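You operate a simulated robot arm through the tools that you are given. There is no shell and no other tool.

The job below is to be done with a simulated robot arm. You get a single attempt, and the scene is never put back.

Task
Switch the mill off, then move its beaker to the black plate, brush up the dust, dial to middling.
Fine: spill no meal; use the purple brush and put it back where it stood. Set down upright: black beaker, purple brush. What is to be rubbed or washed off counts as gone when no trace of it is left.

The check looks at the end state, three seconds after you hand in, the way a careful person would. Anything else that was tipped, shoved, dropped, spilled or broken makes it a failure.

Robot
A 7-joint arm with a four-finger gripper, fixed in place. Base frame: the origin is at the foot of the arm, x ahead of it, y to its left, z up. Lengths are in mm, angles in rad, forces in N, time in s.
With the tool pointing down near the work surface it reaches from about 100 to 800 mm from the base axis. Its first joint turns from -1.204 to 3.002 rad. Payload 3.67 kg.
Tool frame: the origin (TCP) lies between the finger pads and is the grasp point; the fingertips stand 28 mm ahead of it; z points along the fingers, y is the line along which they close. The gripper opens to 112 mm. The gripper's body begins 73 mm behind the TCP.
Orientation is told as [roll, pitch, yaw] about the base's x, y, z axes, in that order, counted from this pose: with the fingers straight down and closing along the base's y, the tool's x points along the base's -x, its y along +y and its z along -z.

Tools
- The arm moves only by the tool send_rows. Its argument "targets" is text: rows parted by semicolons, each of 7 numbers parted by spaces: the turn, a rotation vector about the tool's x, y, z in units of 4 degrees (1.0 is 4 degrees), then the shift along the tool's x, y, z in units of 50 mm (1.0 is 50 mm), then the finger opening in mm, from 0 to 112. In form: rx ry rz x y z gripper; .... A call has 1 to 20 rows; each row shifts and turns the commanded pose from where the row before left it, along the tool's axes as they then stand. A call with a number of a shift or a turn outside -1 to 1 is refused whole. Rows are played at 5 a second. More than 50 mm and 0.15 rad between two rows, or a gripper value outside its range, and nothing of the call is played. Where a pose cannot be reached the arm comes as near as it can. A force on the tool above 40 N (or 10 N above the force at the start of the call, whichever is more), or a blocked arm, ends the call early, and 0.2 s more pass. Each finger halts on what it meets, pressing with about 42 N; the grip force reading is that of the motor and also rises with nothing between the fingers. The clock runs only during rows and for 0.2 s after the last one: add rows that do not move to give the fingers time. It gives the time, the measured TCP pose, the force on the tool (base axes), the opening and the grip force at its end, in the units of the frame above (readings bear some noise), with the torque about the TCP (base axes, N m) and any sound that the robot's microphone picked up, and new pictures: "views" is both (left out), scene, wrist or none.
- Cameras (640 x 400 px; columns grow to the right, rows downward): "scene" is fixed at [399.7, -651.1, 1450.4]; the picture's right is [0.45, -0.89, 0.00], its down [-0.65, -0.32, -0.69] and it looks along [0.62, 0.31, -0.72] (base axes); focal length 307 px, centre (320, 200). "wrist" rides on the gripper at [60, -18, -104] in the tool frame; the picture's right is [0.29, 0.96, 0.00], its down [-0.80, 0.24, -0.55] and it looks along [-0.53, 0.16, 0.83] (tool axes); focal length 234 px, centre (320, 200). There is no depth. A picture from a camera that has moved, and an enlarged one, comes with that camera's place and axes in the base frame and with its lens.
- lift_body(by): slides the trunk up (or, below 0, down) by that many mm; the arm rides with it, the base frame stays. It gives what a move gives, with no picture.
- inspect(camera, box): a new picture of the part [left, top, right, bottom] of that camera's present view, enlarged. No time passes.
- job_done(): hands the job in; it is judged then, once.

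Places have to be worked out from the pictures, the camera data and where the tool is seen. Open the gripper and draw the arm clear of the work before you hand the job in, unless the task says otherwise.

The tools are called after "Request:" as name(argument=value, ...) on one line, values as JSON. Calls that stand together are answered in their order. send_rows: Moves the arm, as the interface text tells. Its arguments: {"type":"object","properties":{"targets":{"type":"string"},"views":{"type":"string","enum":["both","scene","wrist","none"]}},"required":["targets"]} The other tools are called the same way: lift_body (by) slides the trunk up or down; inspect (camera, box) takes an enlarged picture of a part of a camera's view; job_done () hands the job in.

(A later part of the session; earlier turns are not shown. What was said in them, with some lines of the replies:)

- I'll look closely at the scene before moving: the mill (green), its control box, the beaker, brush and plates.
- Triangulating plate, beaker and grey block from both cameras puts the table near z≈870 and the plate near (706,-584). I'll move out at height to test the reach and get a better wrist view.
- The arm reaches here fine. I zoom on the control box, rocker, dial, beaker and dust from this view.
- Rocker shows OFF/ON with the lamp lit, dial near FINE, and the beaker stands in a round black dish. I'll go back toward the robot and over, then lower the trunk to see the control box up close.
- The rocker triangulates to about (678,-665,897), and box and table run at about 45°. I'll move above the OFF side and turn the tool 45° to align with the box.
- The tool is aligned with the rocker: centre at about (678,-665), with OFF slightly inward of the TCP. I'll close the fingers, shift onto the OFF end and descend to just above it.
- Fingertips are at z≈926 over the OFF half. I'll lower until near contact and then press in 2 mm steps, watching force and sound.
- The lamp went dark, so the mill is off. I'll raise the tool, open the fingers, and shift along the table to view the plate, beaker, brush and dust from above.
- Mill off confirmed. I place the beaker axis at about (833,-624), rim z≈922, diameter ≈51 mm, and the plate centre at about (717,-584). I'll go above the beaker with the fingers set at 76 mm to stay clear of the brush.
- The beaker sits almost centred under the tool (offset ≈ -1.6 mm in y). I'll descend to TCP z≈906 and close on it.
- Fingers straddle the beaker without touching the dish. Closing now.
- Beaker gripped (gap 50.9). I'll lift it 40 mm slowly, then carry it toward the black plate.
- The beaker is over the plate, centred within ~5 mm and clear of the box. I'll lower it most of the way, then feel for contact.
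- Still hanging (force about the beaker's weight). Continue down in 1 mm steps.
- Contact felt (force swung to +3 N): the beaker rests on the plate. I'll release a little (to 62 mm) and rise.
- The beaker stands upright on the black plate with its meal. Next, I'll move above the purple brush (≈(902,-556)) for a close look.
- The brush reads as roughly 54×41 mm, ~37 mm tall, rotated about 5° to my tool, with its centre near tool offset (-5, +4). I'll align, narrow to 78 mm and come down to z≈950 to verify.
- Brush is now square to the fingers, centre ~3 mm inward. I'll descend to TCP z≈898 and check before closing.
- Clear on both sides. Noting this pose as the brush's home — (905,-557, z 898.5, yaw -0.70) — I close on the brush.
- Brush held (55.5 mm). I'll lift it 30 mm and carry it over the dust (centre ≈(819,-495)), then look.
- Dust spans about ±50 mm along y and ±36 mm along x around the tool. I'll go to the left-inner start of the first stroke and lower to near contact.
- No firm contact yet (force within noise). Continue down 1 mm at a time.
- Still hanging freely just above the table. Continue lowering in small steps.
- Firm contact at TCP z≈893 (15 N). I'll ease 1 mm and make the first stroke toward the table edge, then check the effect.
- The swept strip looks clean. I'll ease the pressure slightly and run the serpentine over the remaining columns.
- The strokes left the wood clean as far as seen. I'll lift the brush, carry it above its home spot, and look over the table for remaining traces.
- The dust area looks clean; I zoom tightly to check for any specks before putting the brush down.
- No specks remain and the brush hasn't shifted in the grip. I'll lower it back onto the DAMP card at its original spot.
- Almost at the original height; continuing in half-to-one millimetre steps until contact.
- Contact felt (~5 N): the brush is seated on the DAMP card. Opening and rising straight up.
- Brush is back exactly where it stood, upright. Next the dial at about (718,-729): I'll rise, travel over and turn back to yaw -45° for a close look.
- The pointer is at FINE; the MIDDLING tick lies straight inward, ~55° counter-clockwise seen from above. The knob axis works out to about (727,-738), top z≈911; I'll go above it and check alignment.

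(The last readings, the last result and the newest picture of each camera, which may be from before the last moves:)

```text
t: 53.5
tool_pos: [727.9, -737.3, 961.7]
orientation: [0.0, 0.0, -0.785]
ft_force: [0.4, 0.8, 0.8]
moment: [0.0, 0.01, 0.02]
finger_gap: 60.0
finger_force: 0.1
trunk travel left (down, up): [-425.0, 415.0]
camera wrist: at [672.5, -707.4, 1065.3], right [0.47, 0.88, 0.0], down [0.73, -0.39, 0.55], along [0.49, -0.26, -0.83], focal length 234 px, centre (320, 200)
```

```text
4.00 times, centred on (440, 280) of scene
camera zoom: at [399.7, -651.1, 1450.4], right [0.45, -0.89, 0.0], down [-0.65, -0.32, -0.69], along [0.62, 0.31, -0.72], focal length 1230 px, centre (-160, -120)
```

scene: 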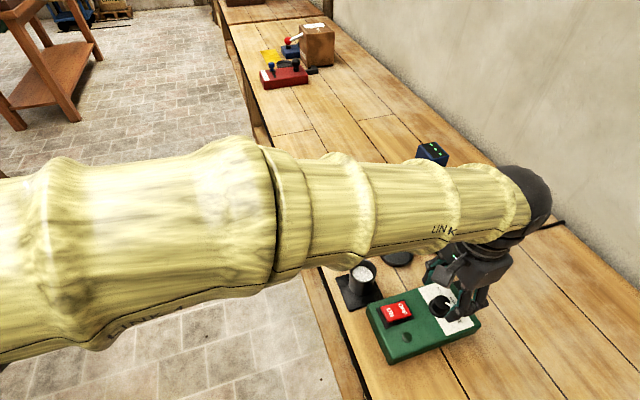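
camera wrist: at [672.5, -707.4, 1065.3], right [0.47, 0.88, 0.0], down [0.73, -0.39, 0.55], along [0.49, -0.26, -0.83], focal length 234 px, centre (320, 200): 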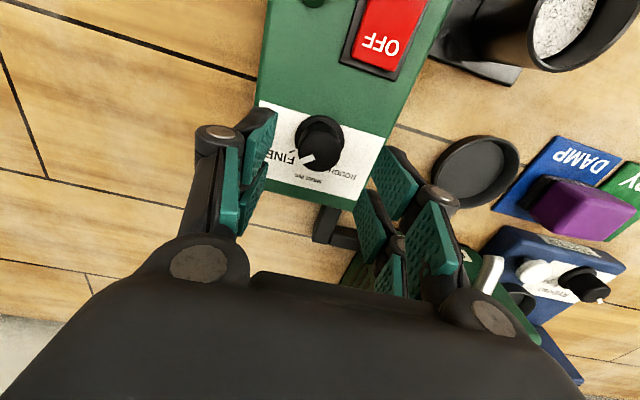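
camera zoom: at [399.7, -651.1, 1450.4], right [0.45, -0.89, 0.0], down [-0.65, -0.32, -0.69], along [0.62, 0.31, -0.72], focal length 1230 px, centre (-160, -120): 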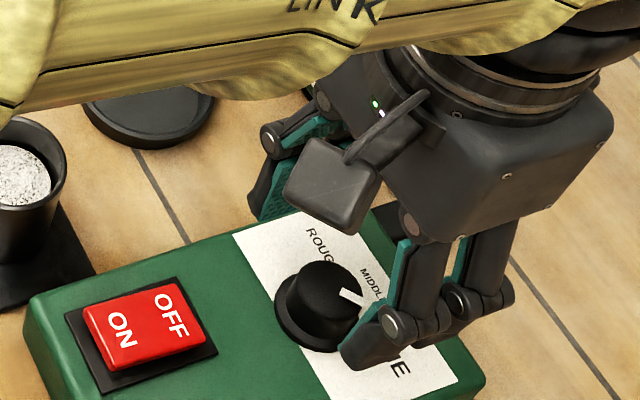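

Alignment is good: knob centre ≈(+1.5,-1.7) mm off, radius ≈15. I'll correct, descend so the tips are at z≈901, and grip the knob.

Request:
send_rows(targets="0 0 0 0.03 -0.034 0.3 60; 0 0 0 0 0 0.36 60; 0 0 0 0 0 0 50; 0 0 0 0 0 0 40; 0 0 0 0 0 0 32; 0 0 0 0 0 0 20; 0 0 0 0 0 0 20", views="both")

Request:
inspect(camera="wrist", box=[240, 80, 400, 180])

Request:
inspect(camera="scene", box=[380, 230, 500, 330])

```text
t: 55.1
tool_pos: [726.5, -738.0, 928.5]
orientation: [0.0, 0.003, -0.785]
ft_force: [3.9, 6.1, -2.9]
moment: [0.13, -0.22, 0.0]
finger_gap: 27.7
finger_force: 45.0
trunk travel left (down, up): [-425.0, 415.0]
camera wrist: at [671.3, -707.2, 1031.5], right [0.47, 0.88, 0.0], down [0.73, -0.39, 0.55], along [0.49, -0.26, -0.83], focal length 234 px, centre (320, 200)
```

scene: 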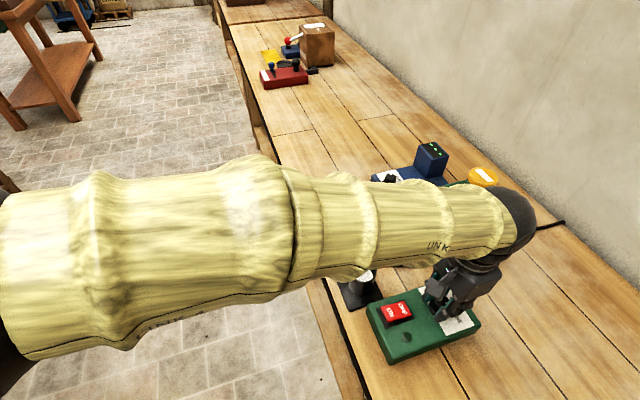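
wrist: 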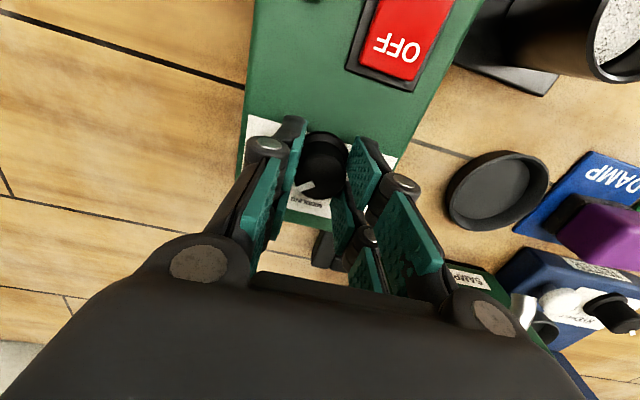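

```text
4.00 times, centred on (320, 130) of wrist
camera zoom: at [671.3, -707.2, 1031.5], right [0.47, 0.88, 0.0], down [0.73, -0.39, 0.55], along [0.49, -0.26, -0.83], focal length 937 px, centre (320, 480)
```

zoom: 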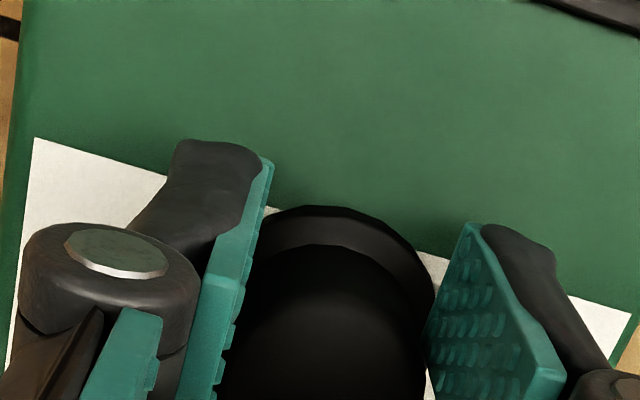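

```text
4.00 times, centred on (440, 280) of scene
camera zoom: at [399.7, -651.1, 1450.4], right [0.45, -0.89, 0.0], down [-0.65, -0.32, -0.69], along [0.62, 0.31, -0.72], focal length 1230 px, centre (-160, -120)
```

zoom: 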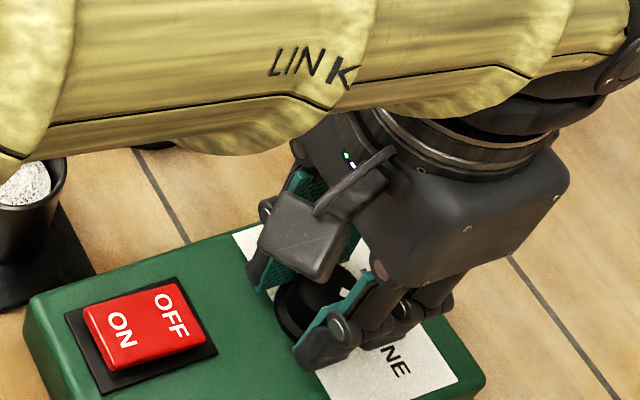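

The knob is gripped (27.7 mm) with a slight side force. I'll relieve it by 1 mm and start turning counter-clockwise (seen from above) by 24°, then check.

Request:
send_rows(targets="0 0 0 0 0.02 0 20; 0 0 -1 0 0 0 20; 0 0 -1 0 0 0 20; 0 0 -1 0 0 0 20; 0 0 -1 0 0 0 20; 0 0 -1 0 0 0 20; 0 0 -1 0 0 0 20; 0 0 0 0 0 0 20", views="both")

Request:
inspect(camera="wrist", box=[240, 100, 400, 200])

```text
t: 57.0
tool_pos: [726.1, -736.7, 928.1]
orientation: [-0.001, 0.001, -0.365]
ft_force: [-3.3, 14.1, -9.6]
moment: [0.44, 0.12, -0.01]
finger_gap: 27.5
finger_force: 45.3
trunk travel left (down, up): [-425.0, 415.0]
camera wrist: at [664.1, -732.2, 1031.5], right [0.07, 1.0, 0.0], down [0.83, -0.06, 0.55], along [0.55, -0.04, -0.83], focal length 234 px, centre (320, 200)
```

scene: 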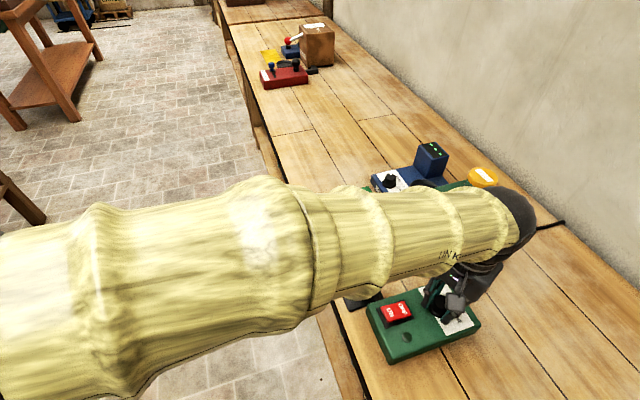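
wrist: 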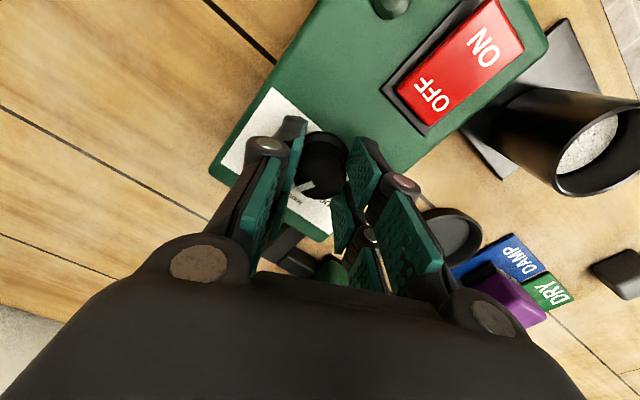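

```text
4.00 times, centred on (320, 150) of wrist
camera zoom: at [664.1, -732.2, 1031.5], right [0.07, 1.0, 0.0], down [0.83, -0.06, 0.55], along [0.55, -0.04, -0.83], focal length 937 px, centre (320, 400)
```

zoom: 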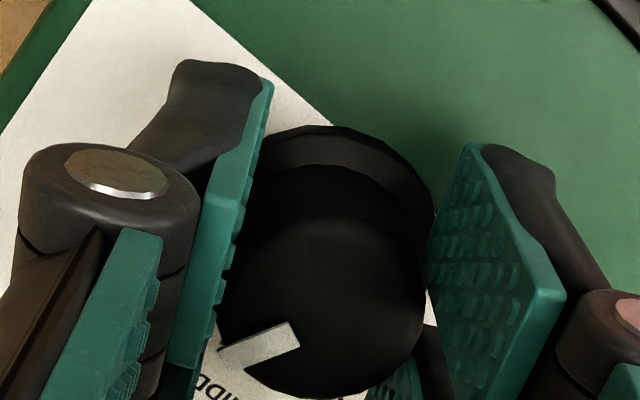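

The pointer follows the grip. A side force of ~12 N has built up, so I'll nudge the tool to relieve it before continuing.

Request:
send_rows(targets="0 0 0 0 0.02 0.01 20; 0 0 0 0 0 0 20", views="none")

Request:
send_rows(targets="0 0 -1 0 0 0 20; 0 0 -1 0 0 0 20; 0 0 0 0 0 0 20", views="none")

```text
t: 57.5
tool_pos: [728.2, -737.0, 927.3]
orientation: [0.0, 0.0, -0.367]
ft_force: [-0.2, 6.6, -6.8]
moment: [0.17, 0.2, 0.03]
finger_gap: 27.6
finger_force: 44.7
trunk travel left (down, up): [-425.0, 415.0]
```

```text
t: 58.4
tool_pos: [728.0, -737.3, 927.9]
orientation: [0.002, 0.001, -0.227]
ft_force: [-1.8, 2.6, -3.7]
moment: [-0.04, 0.09, 0.03]
finger_gap: 27.5
finger_force: 45.4
trunk travel left (down, up): [-425.0, 415.0]
```

Forces dropped. Turned 32° so far; continuing another 20°, then I'll look.

Request:
send_rows(targets="0 0 -1 0 0 0 20; 0 0 -1 0 0 0 20; 0 0 -1 0 0 0 20; 0 0 -1 0 0 0 20; 0 0 -1 0 0 0 20; 0 0 0 0 0 0 20", views="wrist")

Request:
inspect(camera="wrist", box=[240, 100, 400, 200])

```text
t: 59.8
tool_pos: [726.3, -736.3, 927.4]
orientation: [0.001, -0.002, 0.121]
ft_force: [2.2, -3.5, 0.3]
moment: [-0.15, -0.02, -0.01]
finger_gap: 27.4
finger_force: 44.9
trunk travel left (down, up): [-425.0, 415.0]
camera wrist: at [669.1, -762.0, 1031.5], right [-0.4, 0.92, 0.0], down [0.76, 0.34, 0.55], along [0.51, 0.22, -0.83], focal length 234 px, centre (320, 200)
```

wrist: 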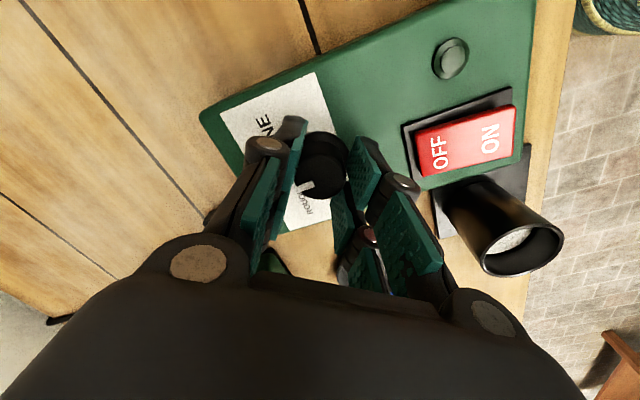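

```text
4.00 times, centred on (320, 150) of wrist
camera zoom: at [669.1, -762.0, 1031.5], right [-0.4, 0.92, 0.0], down [0.76, 0.34, 0.55], along [0.51, 0.22, -0.83], focal length 937 px, centre (320, 400)
```

zoom: 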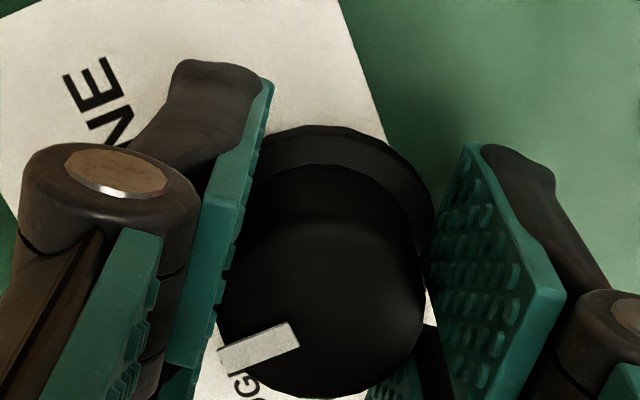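

The knob turned with the tool (52°). I'll release and rise to compare the pointer to the MIDDLING tick.

Request:
send_rows(targets="0 0 0 0 0 0 36; 0 0 0 0 0 0 50; 0 0 0 0 0 0 60; 0 0 0 0 0 -0.4 60; 0 0 0 0 0 -0.8 60; 0 0 1 0 0 -0.5 60; 0 0 1 0 0 0 60; 0 0 1 0 0 0 60; 0 0 1 0 0 0 60; 0 0 1 0 0 0 60; 0 0 1 0 0 0 60; 0 0 1 0 0 0 60; 0 0 1 0 0 0 60; 0 0 1 0 0 0 60; 0 0 1 0 0 0 60; 0 0 1 0 0 0 60; 0 0 1 0 0 0 60; 0 0 1 0 0 0 60; 0 0 0 0 0 0 60", views="both")

Request:
inspect(camera="wrist", box=[240, 80, 400, 180])

Request:
inspect(camera="scene", box=[396, 270, 486, 340])

```text
t: 63.8
tool_pos: [726.9, -735.5, 1012.5]
orientation: [-0.002, 0.0, -0.788]
ft_force: [0.8, -0.4, -0.1]
moment: [0.02, 0.0, 0.01]
finger_gap: 60.1
finger_force: 0.0
trunk travel left (down, up): [-425.0, 415.0]
camera wrist: at [671.4, -706.6, 1116.8], right [0.47, 0.88, 0.0], down [0.73, -0.4, 0.55], along [0.49, -0.26, -0.83], focal length 234 px, centre (320, 200)
```

scene: 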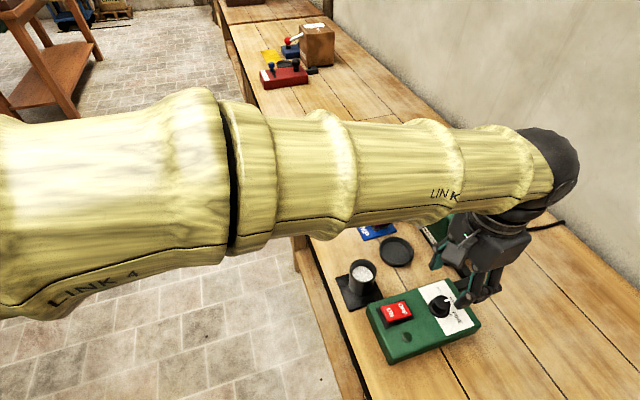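
wrist: 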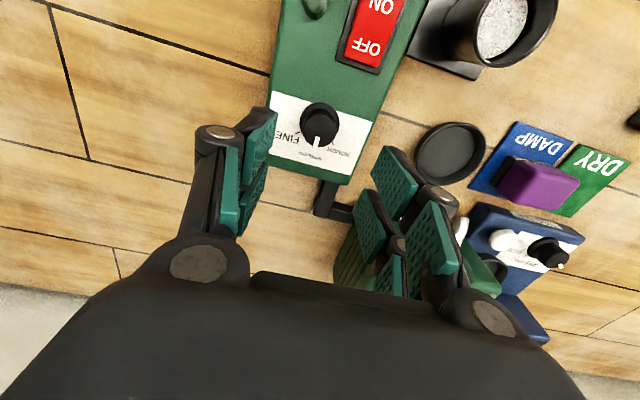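

```text
4.00 times, centred on (320, 130) of wrist
camera zoom: at [671.4, -706.6, 1116.8], right [0.47, 0.88, 0.0], down [0.73, -0.4, 0.55], along [0.49, -0.26, -0.83], focal length 937 px, centre (320, 480)
```

zoom: 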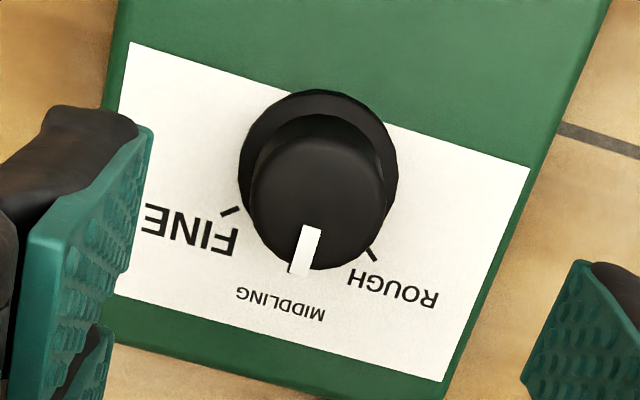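

```text
5.71 times, centred on (441, 305) of scene
camera zoom: at [399.7, -651.1, 1450.4], right [0.45, -0.89, 0.0], down [-0.65, -0.32, -0.69], along [0.62, 0.31, -0.72], focal length 1756 px, centre (-371, -400)
```

zoom: 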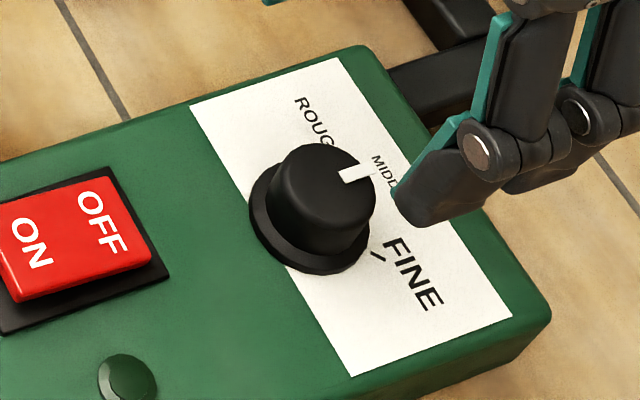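

The pointer now lies exactly along the MIDDLING direction, midway between the symmetric FINE/ROUGH ticks. I'll rise, open the gripper, and check everything once more from higher up.

Request:
send_rows(targets="0 0 0 0 0 -0.9 80; 0 0 0 0 0 -0.9 112; 0 0 0 0 0 -0.9 112; 0 0 0 -0.4 0 -0.9 112; 0 0 0 0 0 0 112", views="both")

Request:
inspect(camera="wrist", box=[260, 50, 360, 110])

Request:
inspect(camera="wrist", box=[260, 0, 500, 150])

```text
t: 65.0
tool_pos: [740.7, -750.0, 1194.9]
orientation: [-0.001, 0.001, -0.786]
ft_force: [0.2, 0.3, -0.2]
moment: [-0.02, -0.02, -0.02]
finger_gap: 111.9
finger_force: 0.2
trunk travel left (down, up): [-425.0, 415.0]
camera wrist: at [684.6, -719.6, 1298.4], right [0.47, 0.88, 0.0], down [0.73, -0.39, 0.55], along [0.49, -0.26, -0.83], focal length 234 px, centre (320, 200)
```

scene: 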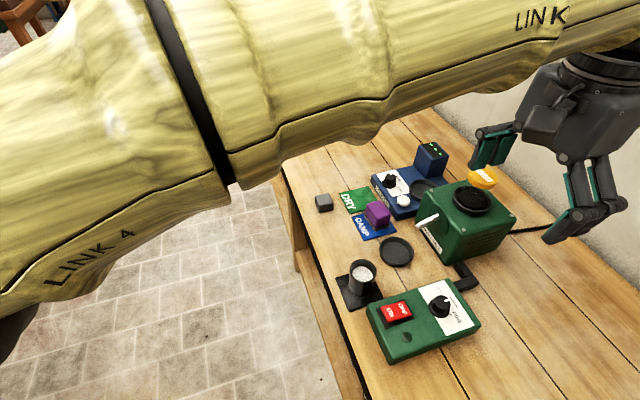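
wrist: 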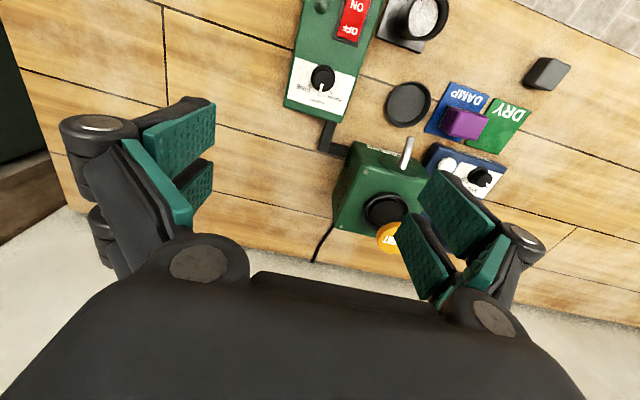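

```text
6.40 times, centred on (310, 80) of wrist
camera zoom: at [684.6, -719.6, 1298.4], right [0.47, 0.88, 0.0], down [0.73, -0.39, 0.55], along [0.49, -0.26, -0.83], focal length 1499 px, centre (384, 968)
```

zoom: 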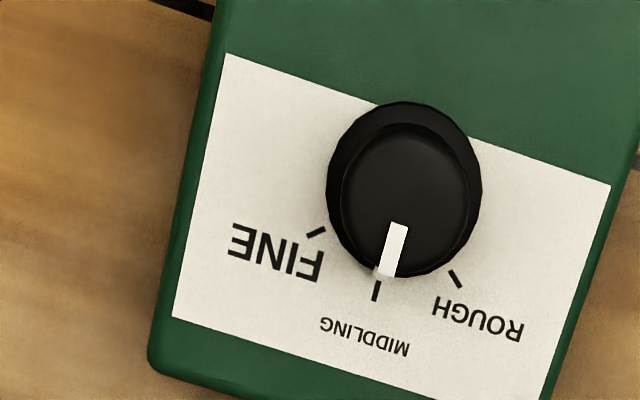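

```text
2.67 times, centred on (380, 75) of wrist
camera zoom: at [684.6, -719.6, 1298.4], right [0.47, 0.88, 0.0], down [0.73, -0.39, 0.55], along [0.49, -0.26, -0.83], focal length 624 px, centre (160, 533)
```

zoom: 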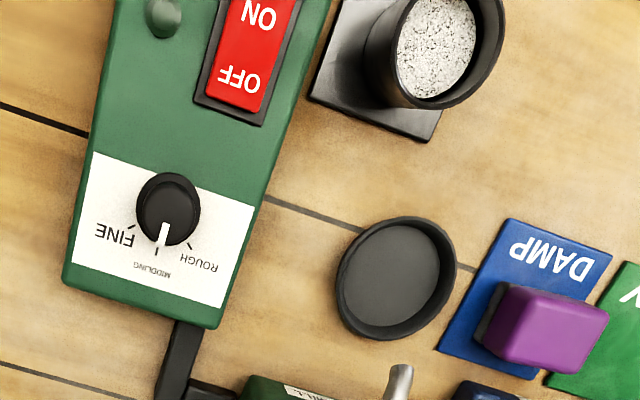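

The dial reads MIDDLING, but by parallax it may be a few degrees past the tick. I'll put the camera straight above the knob to measure without parallax.

Request:
send_rows(targets="0 0 0 -0.4 0.17 0.5 112; 0 0 0 -0.4 0.17 0.5 112; 0 0 0 0 0 0.5 112; 0 0 0 0 0 0 112", views="wrist")

Request:
inspect(camera="wrist", box=[280, 20, 360, 70])

```text
t: 66.0
tool_pos: [781.8, -766.1, 1118.4]
orientation: [0.0, 0.001, -0.784]
ft_force: [-0.1, -0.2, -0.8]
moment: [0.03, -0.01, 0.01]
finger_gap: 112.2
finger_force: 0.0
trunk travel left (down, up): [-425.0, 415.0]
camera wrist: at [726.4, -736.4, 1221.3], right [0.47, 0.88, 0.0], down [0.73, -0.39, 0.55], along [0.49, -0.26, -0.83], focal length 234 px, centre (320, 200)
```

wrist: 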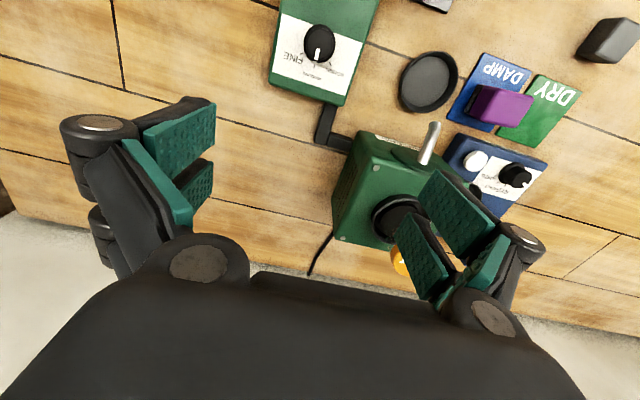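

```text
8.00 times, centred on (320, 45) of wrist
camera zoom: at [726.4, -736.4, 1221.3], right [0.47, 0.88, 0.0], down [0.73, -0.39, 0.55], along [0.49, -0.26, -0.83], focal length 1873 px, centre (320, 1440)
```

zoom: 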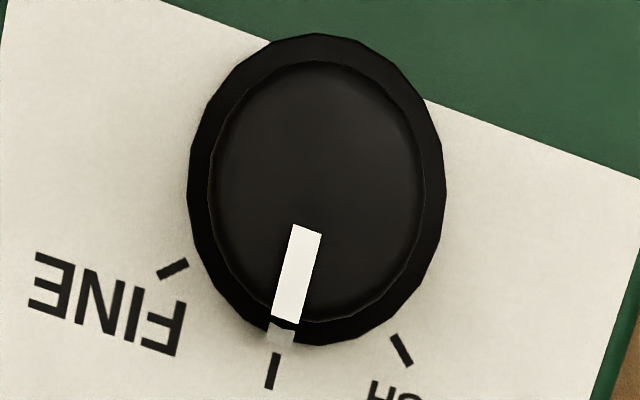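

With no parallax the pointer lines up with the MIDDLING tick to within about 1°. I'll draw the arm back clear of the bench and make a last check of the scene.

Request:
send_rows(targets="0 0 0 0 0 -1 112; 0 0 0 0 0 -1 112; 0 0 0 0 0 -0.8 112; 0 0 0 1 0 0 112; 0 0 0 1 0 0 112; 0 0 0 1 0 0 112; 0 0 0 1 0 0 112; 0 0 0 1 0 0 112; 0 0 0 0 1 0 112; 0 0 0 0 0 0 112", views="both")

Request:
inspect(camera="scene", box=[300, 120, 540, 270])

Request:
inspect(camera="scene", box=[320, 230, 512, 350])

Request:
inspect(camera="wrist", box=[200, 60, 440, 210])

```text
t: 68.2
tool_pos: [630.3, -550.3, 1224.9]
orientation: [0.001, 0.001, -0.786]
ft_force: [-0.5, 0.0, 0.0]
moment: [0.0, -0.04, -0.01]
finger_gap: 111.9
finger_force: 0.0
out of reach, approached as far as the arm can: row 2, 3
trunk travel left (down, up): [-425.0, 415.0]
camera wrist: at [574.5, -519.8, 1328.6], right [0.48, 0.88, 0.0], down [0.73, -0.4, 0.55], along [0.49, -0.26, -0.83], focal length 234 px, centre (320, 200)
```

scene: 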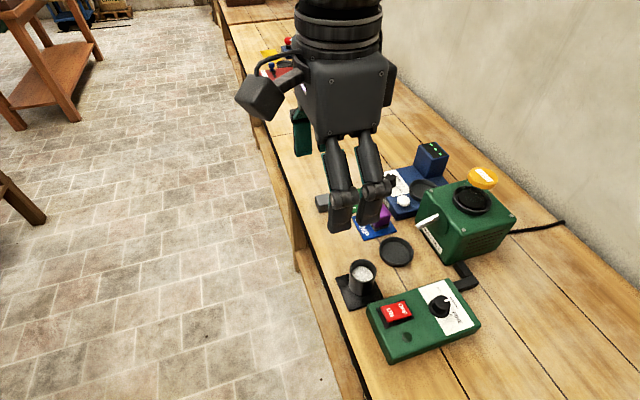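
wrist: 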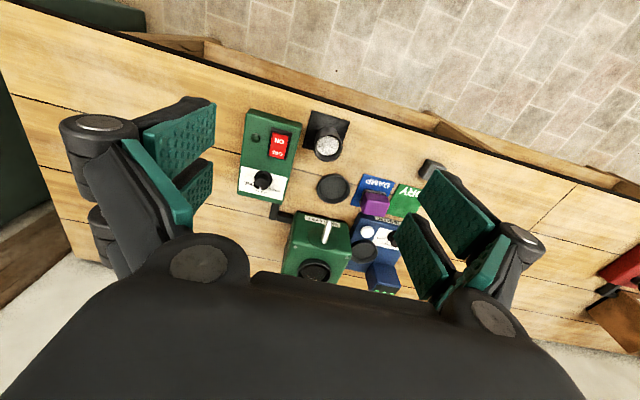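

```text
2.67 times, centred on (420, 195) of scene
camera zoom: at [399.7, -651.1, 1450.4], right [0.45, -0.89, 0.0], down [-0.65, -0.32, -0.69], along [0.62, 0.31, -0.72], focal length 820 px, centre (53, 213)
```

zoom: 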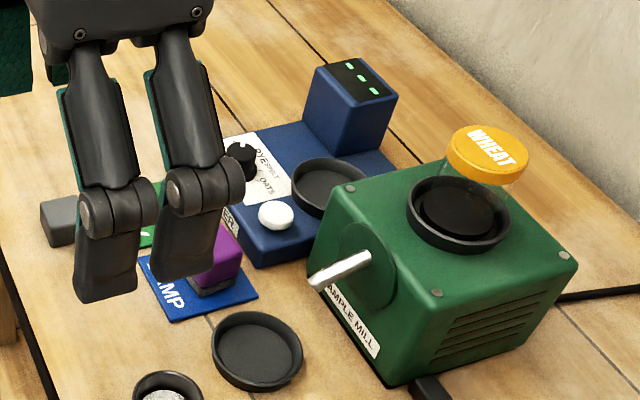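

```text
3.33 times, centred on (416, 290) of scene
camera zoom: at [399.7, -651.1, 1450.4], right [0.45, -0.89, 0.0], down [-0.65, -0.32, -0.69], along [0.62, 0.31, -0.72], focal length 1025 px, centre (0, -100)
```

zoom: 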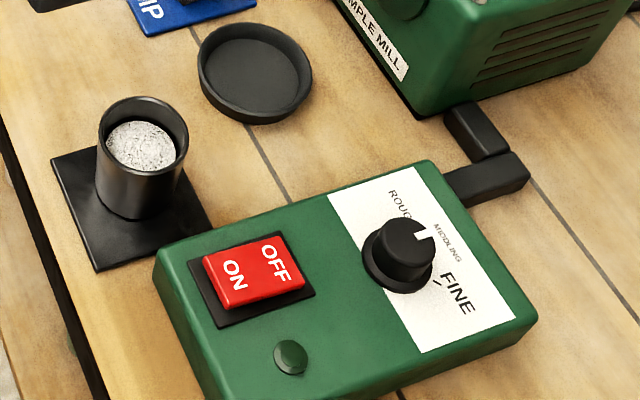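

```text
2.67 times, centred on (320, 135) of wrist
camera zoom: at [574.5, -519.8, 1328.6], right [0.48, 0.88, 0.0], down [0.73, -0.4, 0.55], along [0.49, -0.26, -0.83], focal length 624 px, centre (320, 373)
```

zoom: 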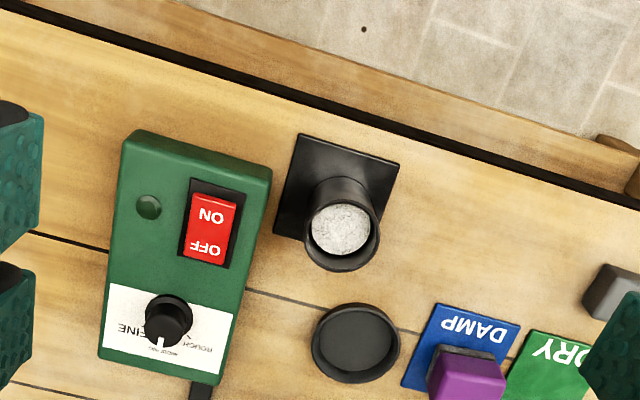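

The mill is off with its lamp dark, and the beaker stands upright on the black plate with its meal. The dust is gone, the purple brush is back on the DAMP card, and the dial points to MIDDLING. The gripper is open and clear, so I'm handing in.

Request:
job_done()

```text
The job is handed in.
```

The job is done and handed in; I don't have the checker's verdict. This is the state at my last look, just before handing in:

- **Mill:** switched off at the rocker, and its lamp is dark.
- **Beaker:** upright on the black plate, about 5 mm off centre. Its meal is still inside and I saw no spill.
- **Dust:** brushed up with the purple brush. Close-up views showed no specks left on the wood.
- **Brush:** upright on the blue DAMP card, in the spot it came from.
- **Dial:** pointing at MIDDLING, within about 1° of the mark when viewed from straight above.

Nothing else looked moved or tipped. The gripper is open and drawn up and back, about 340 mm above the bench.
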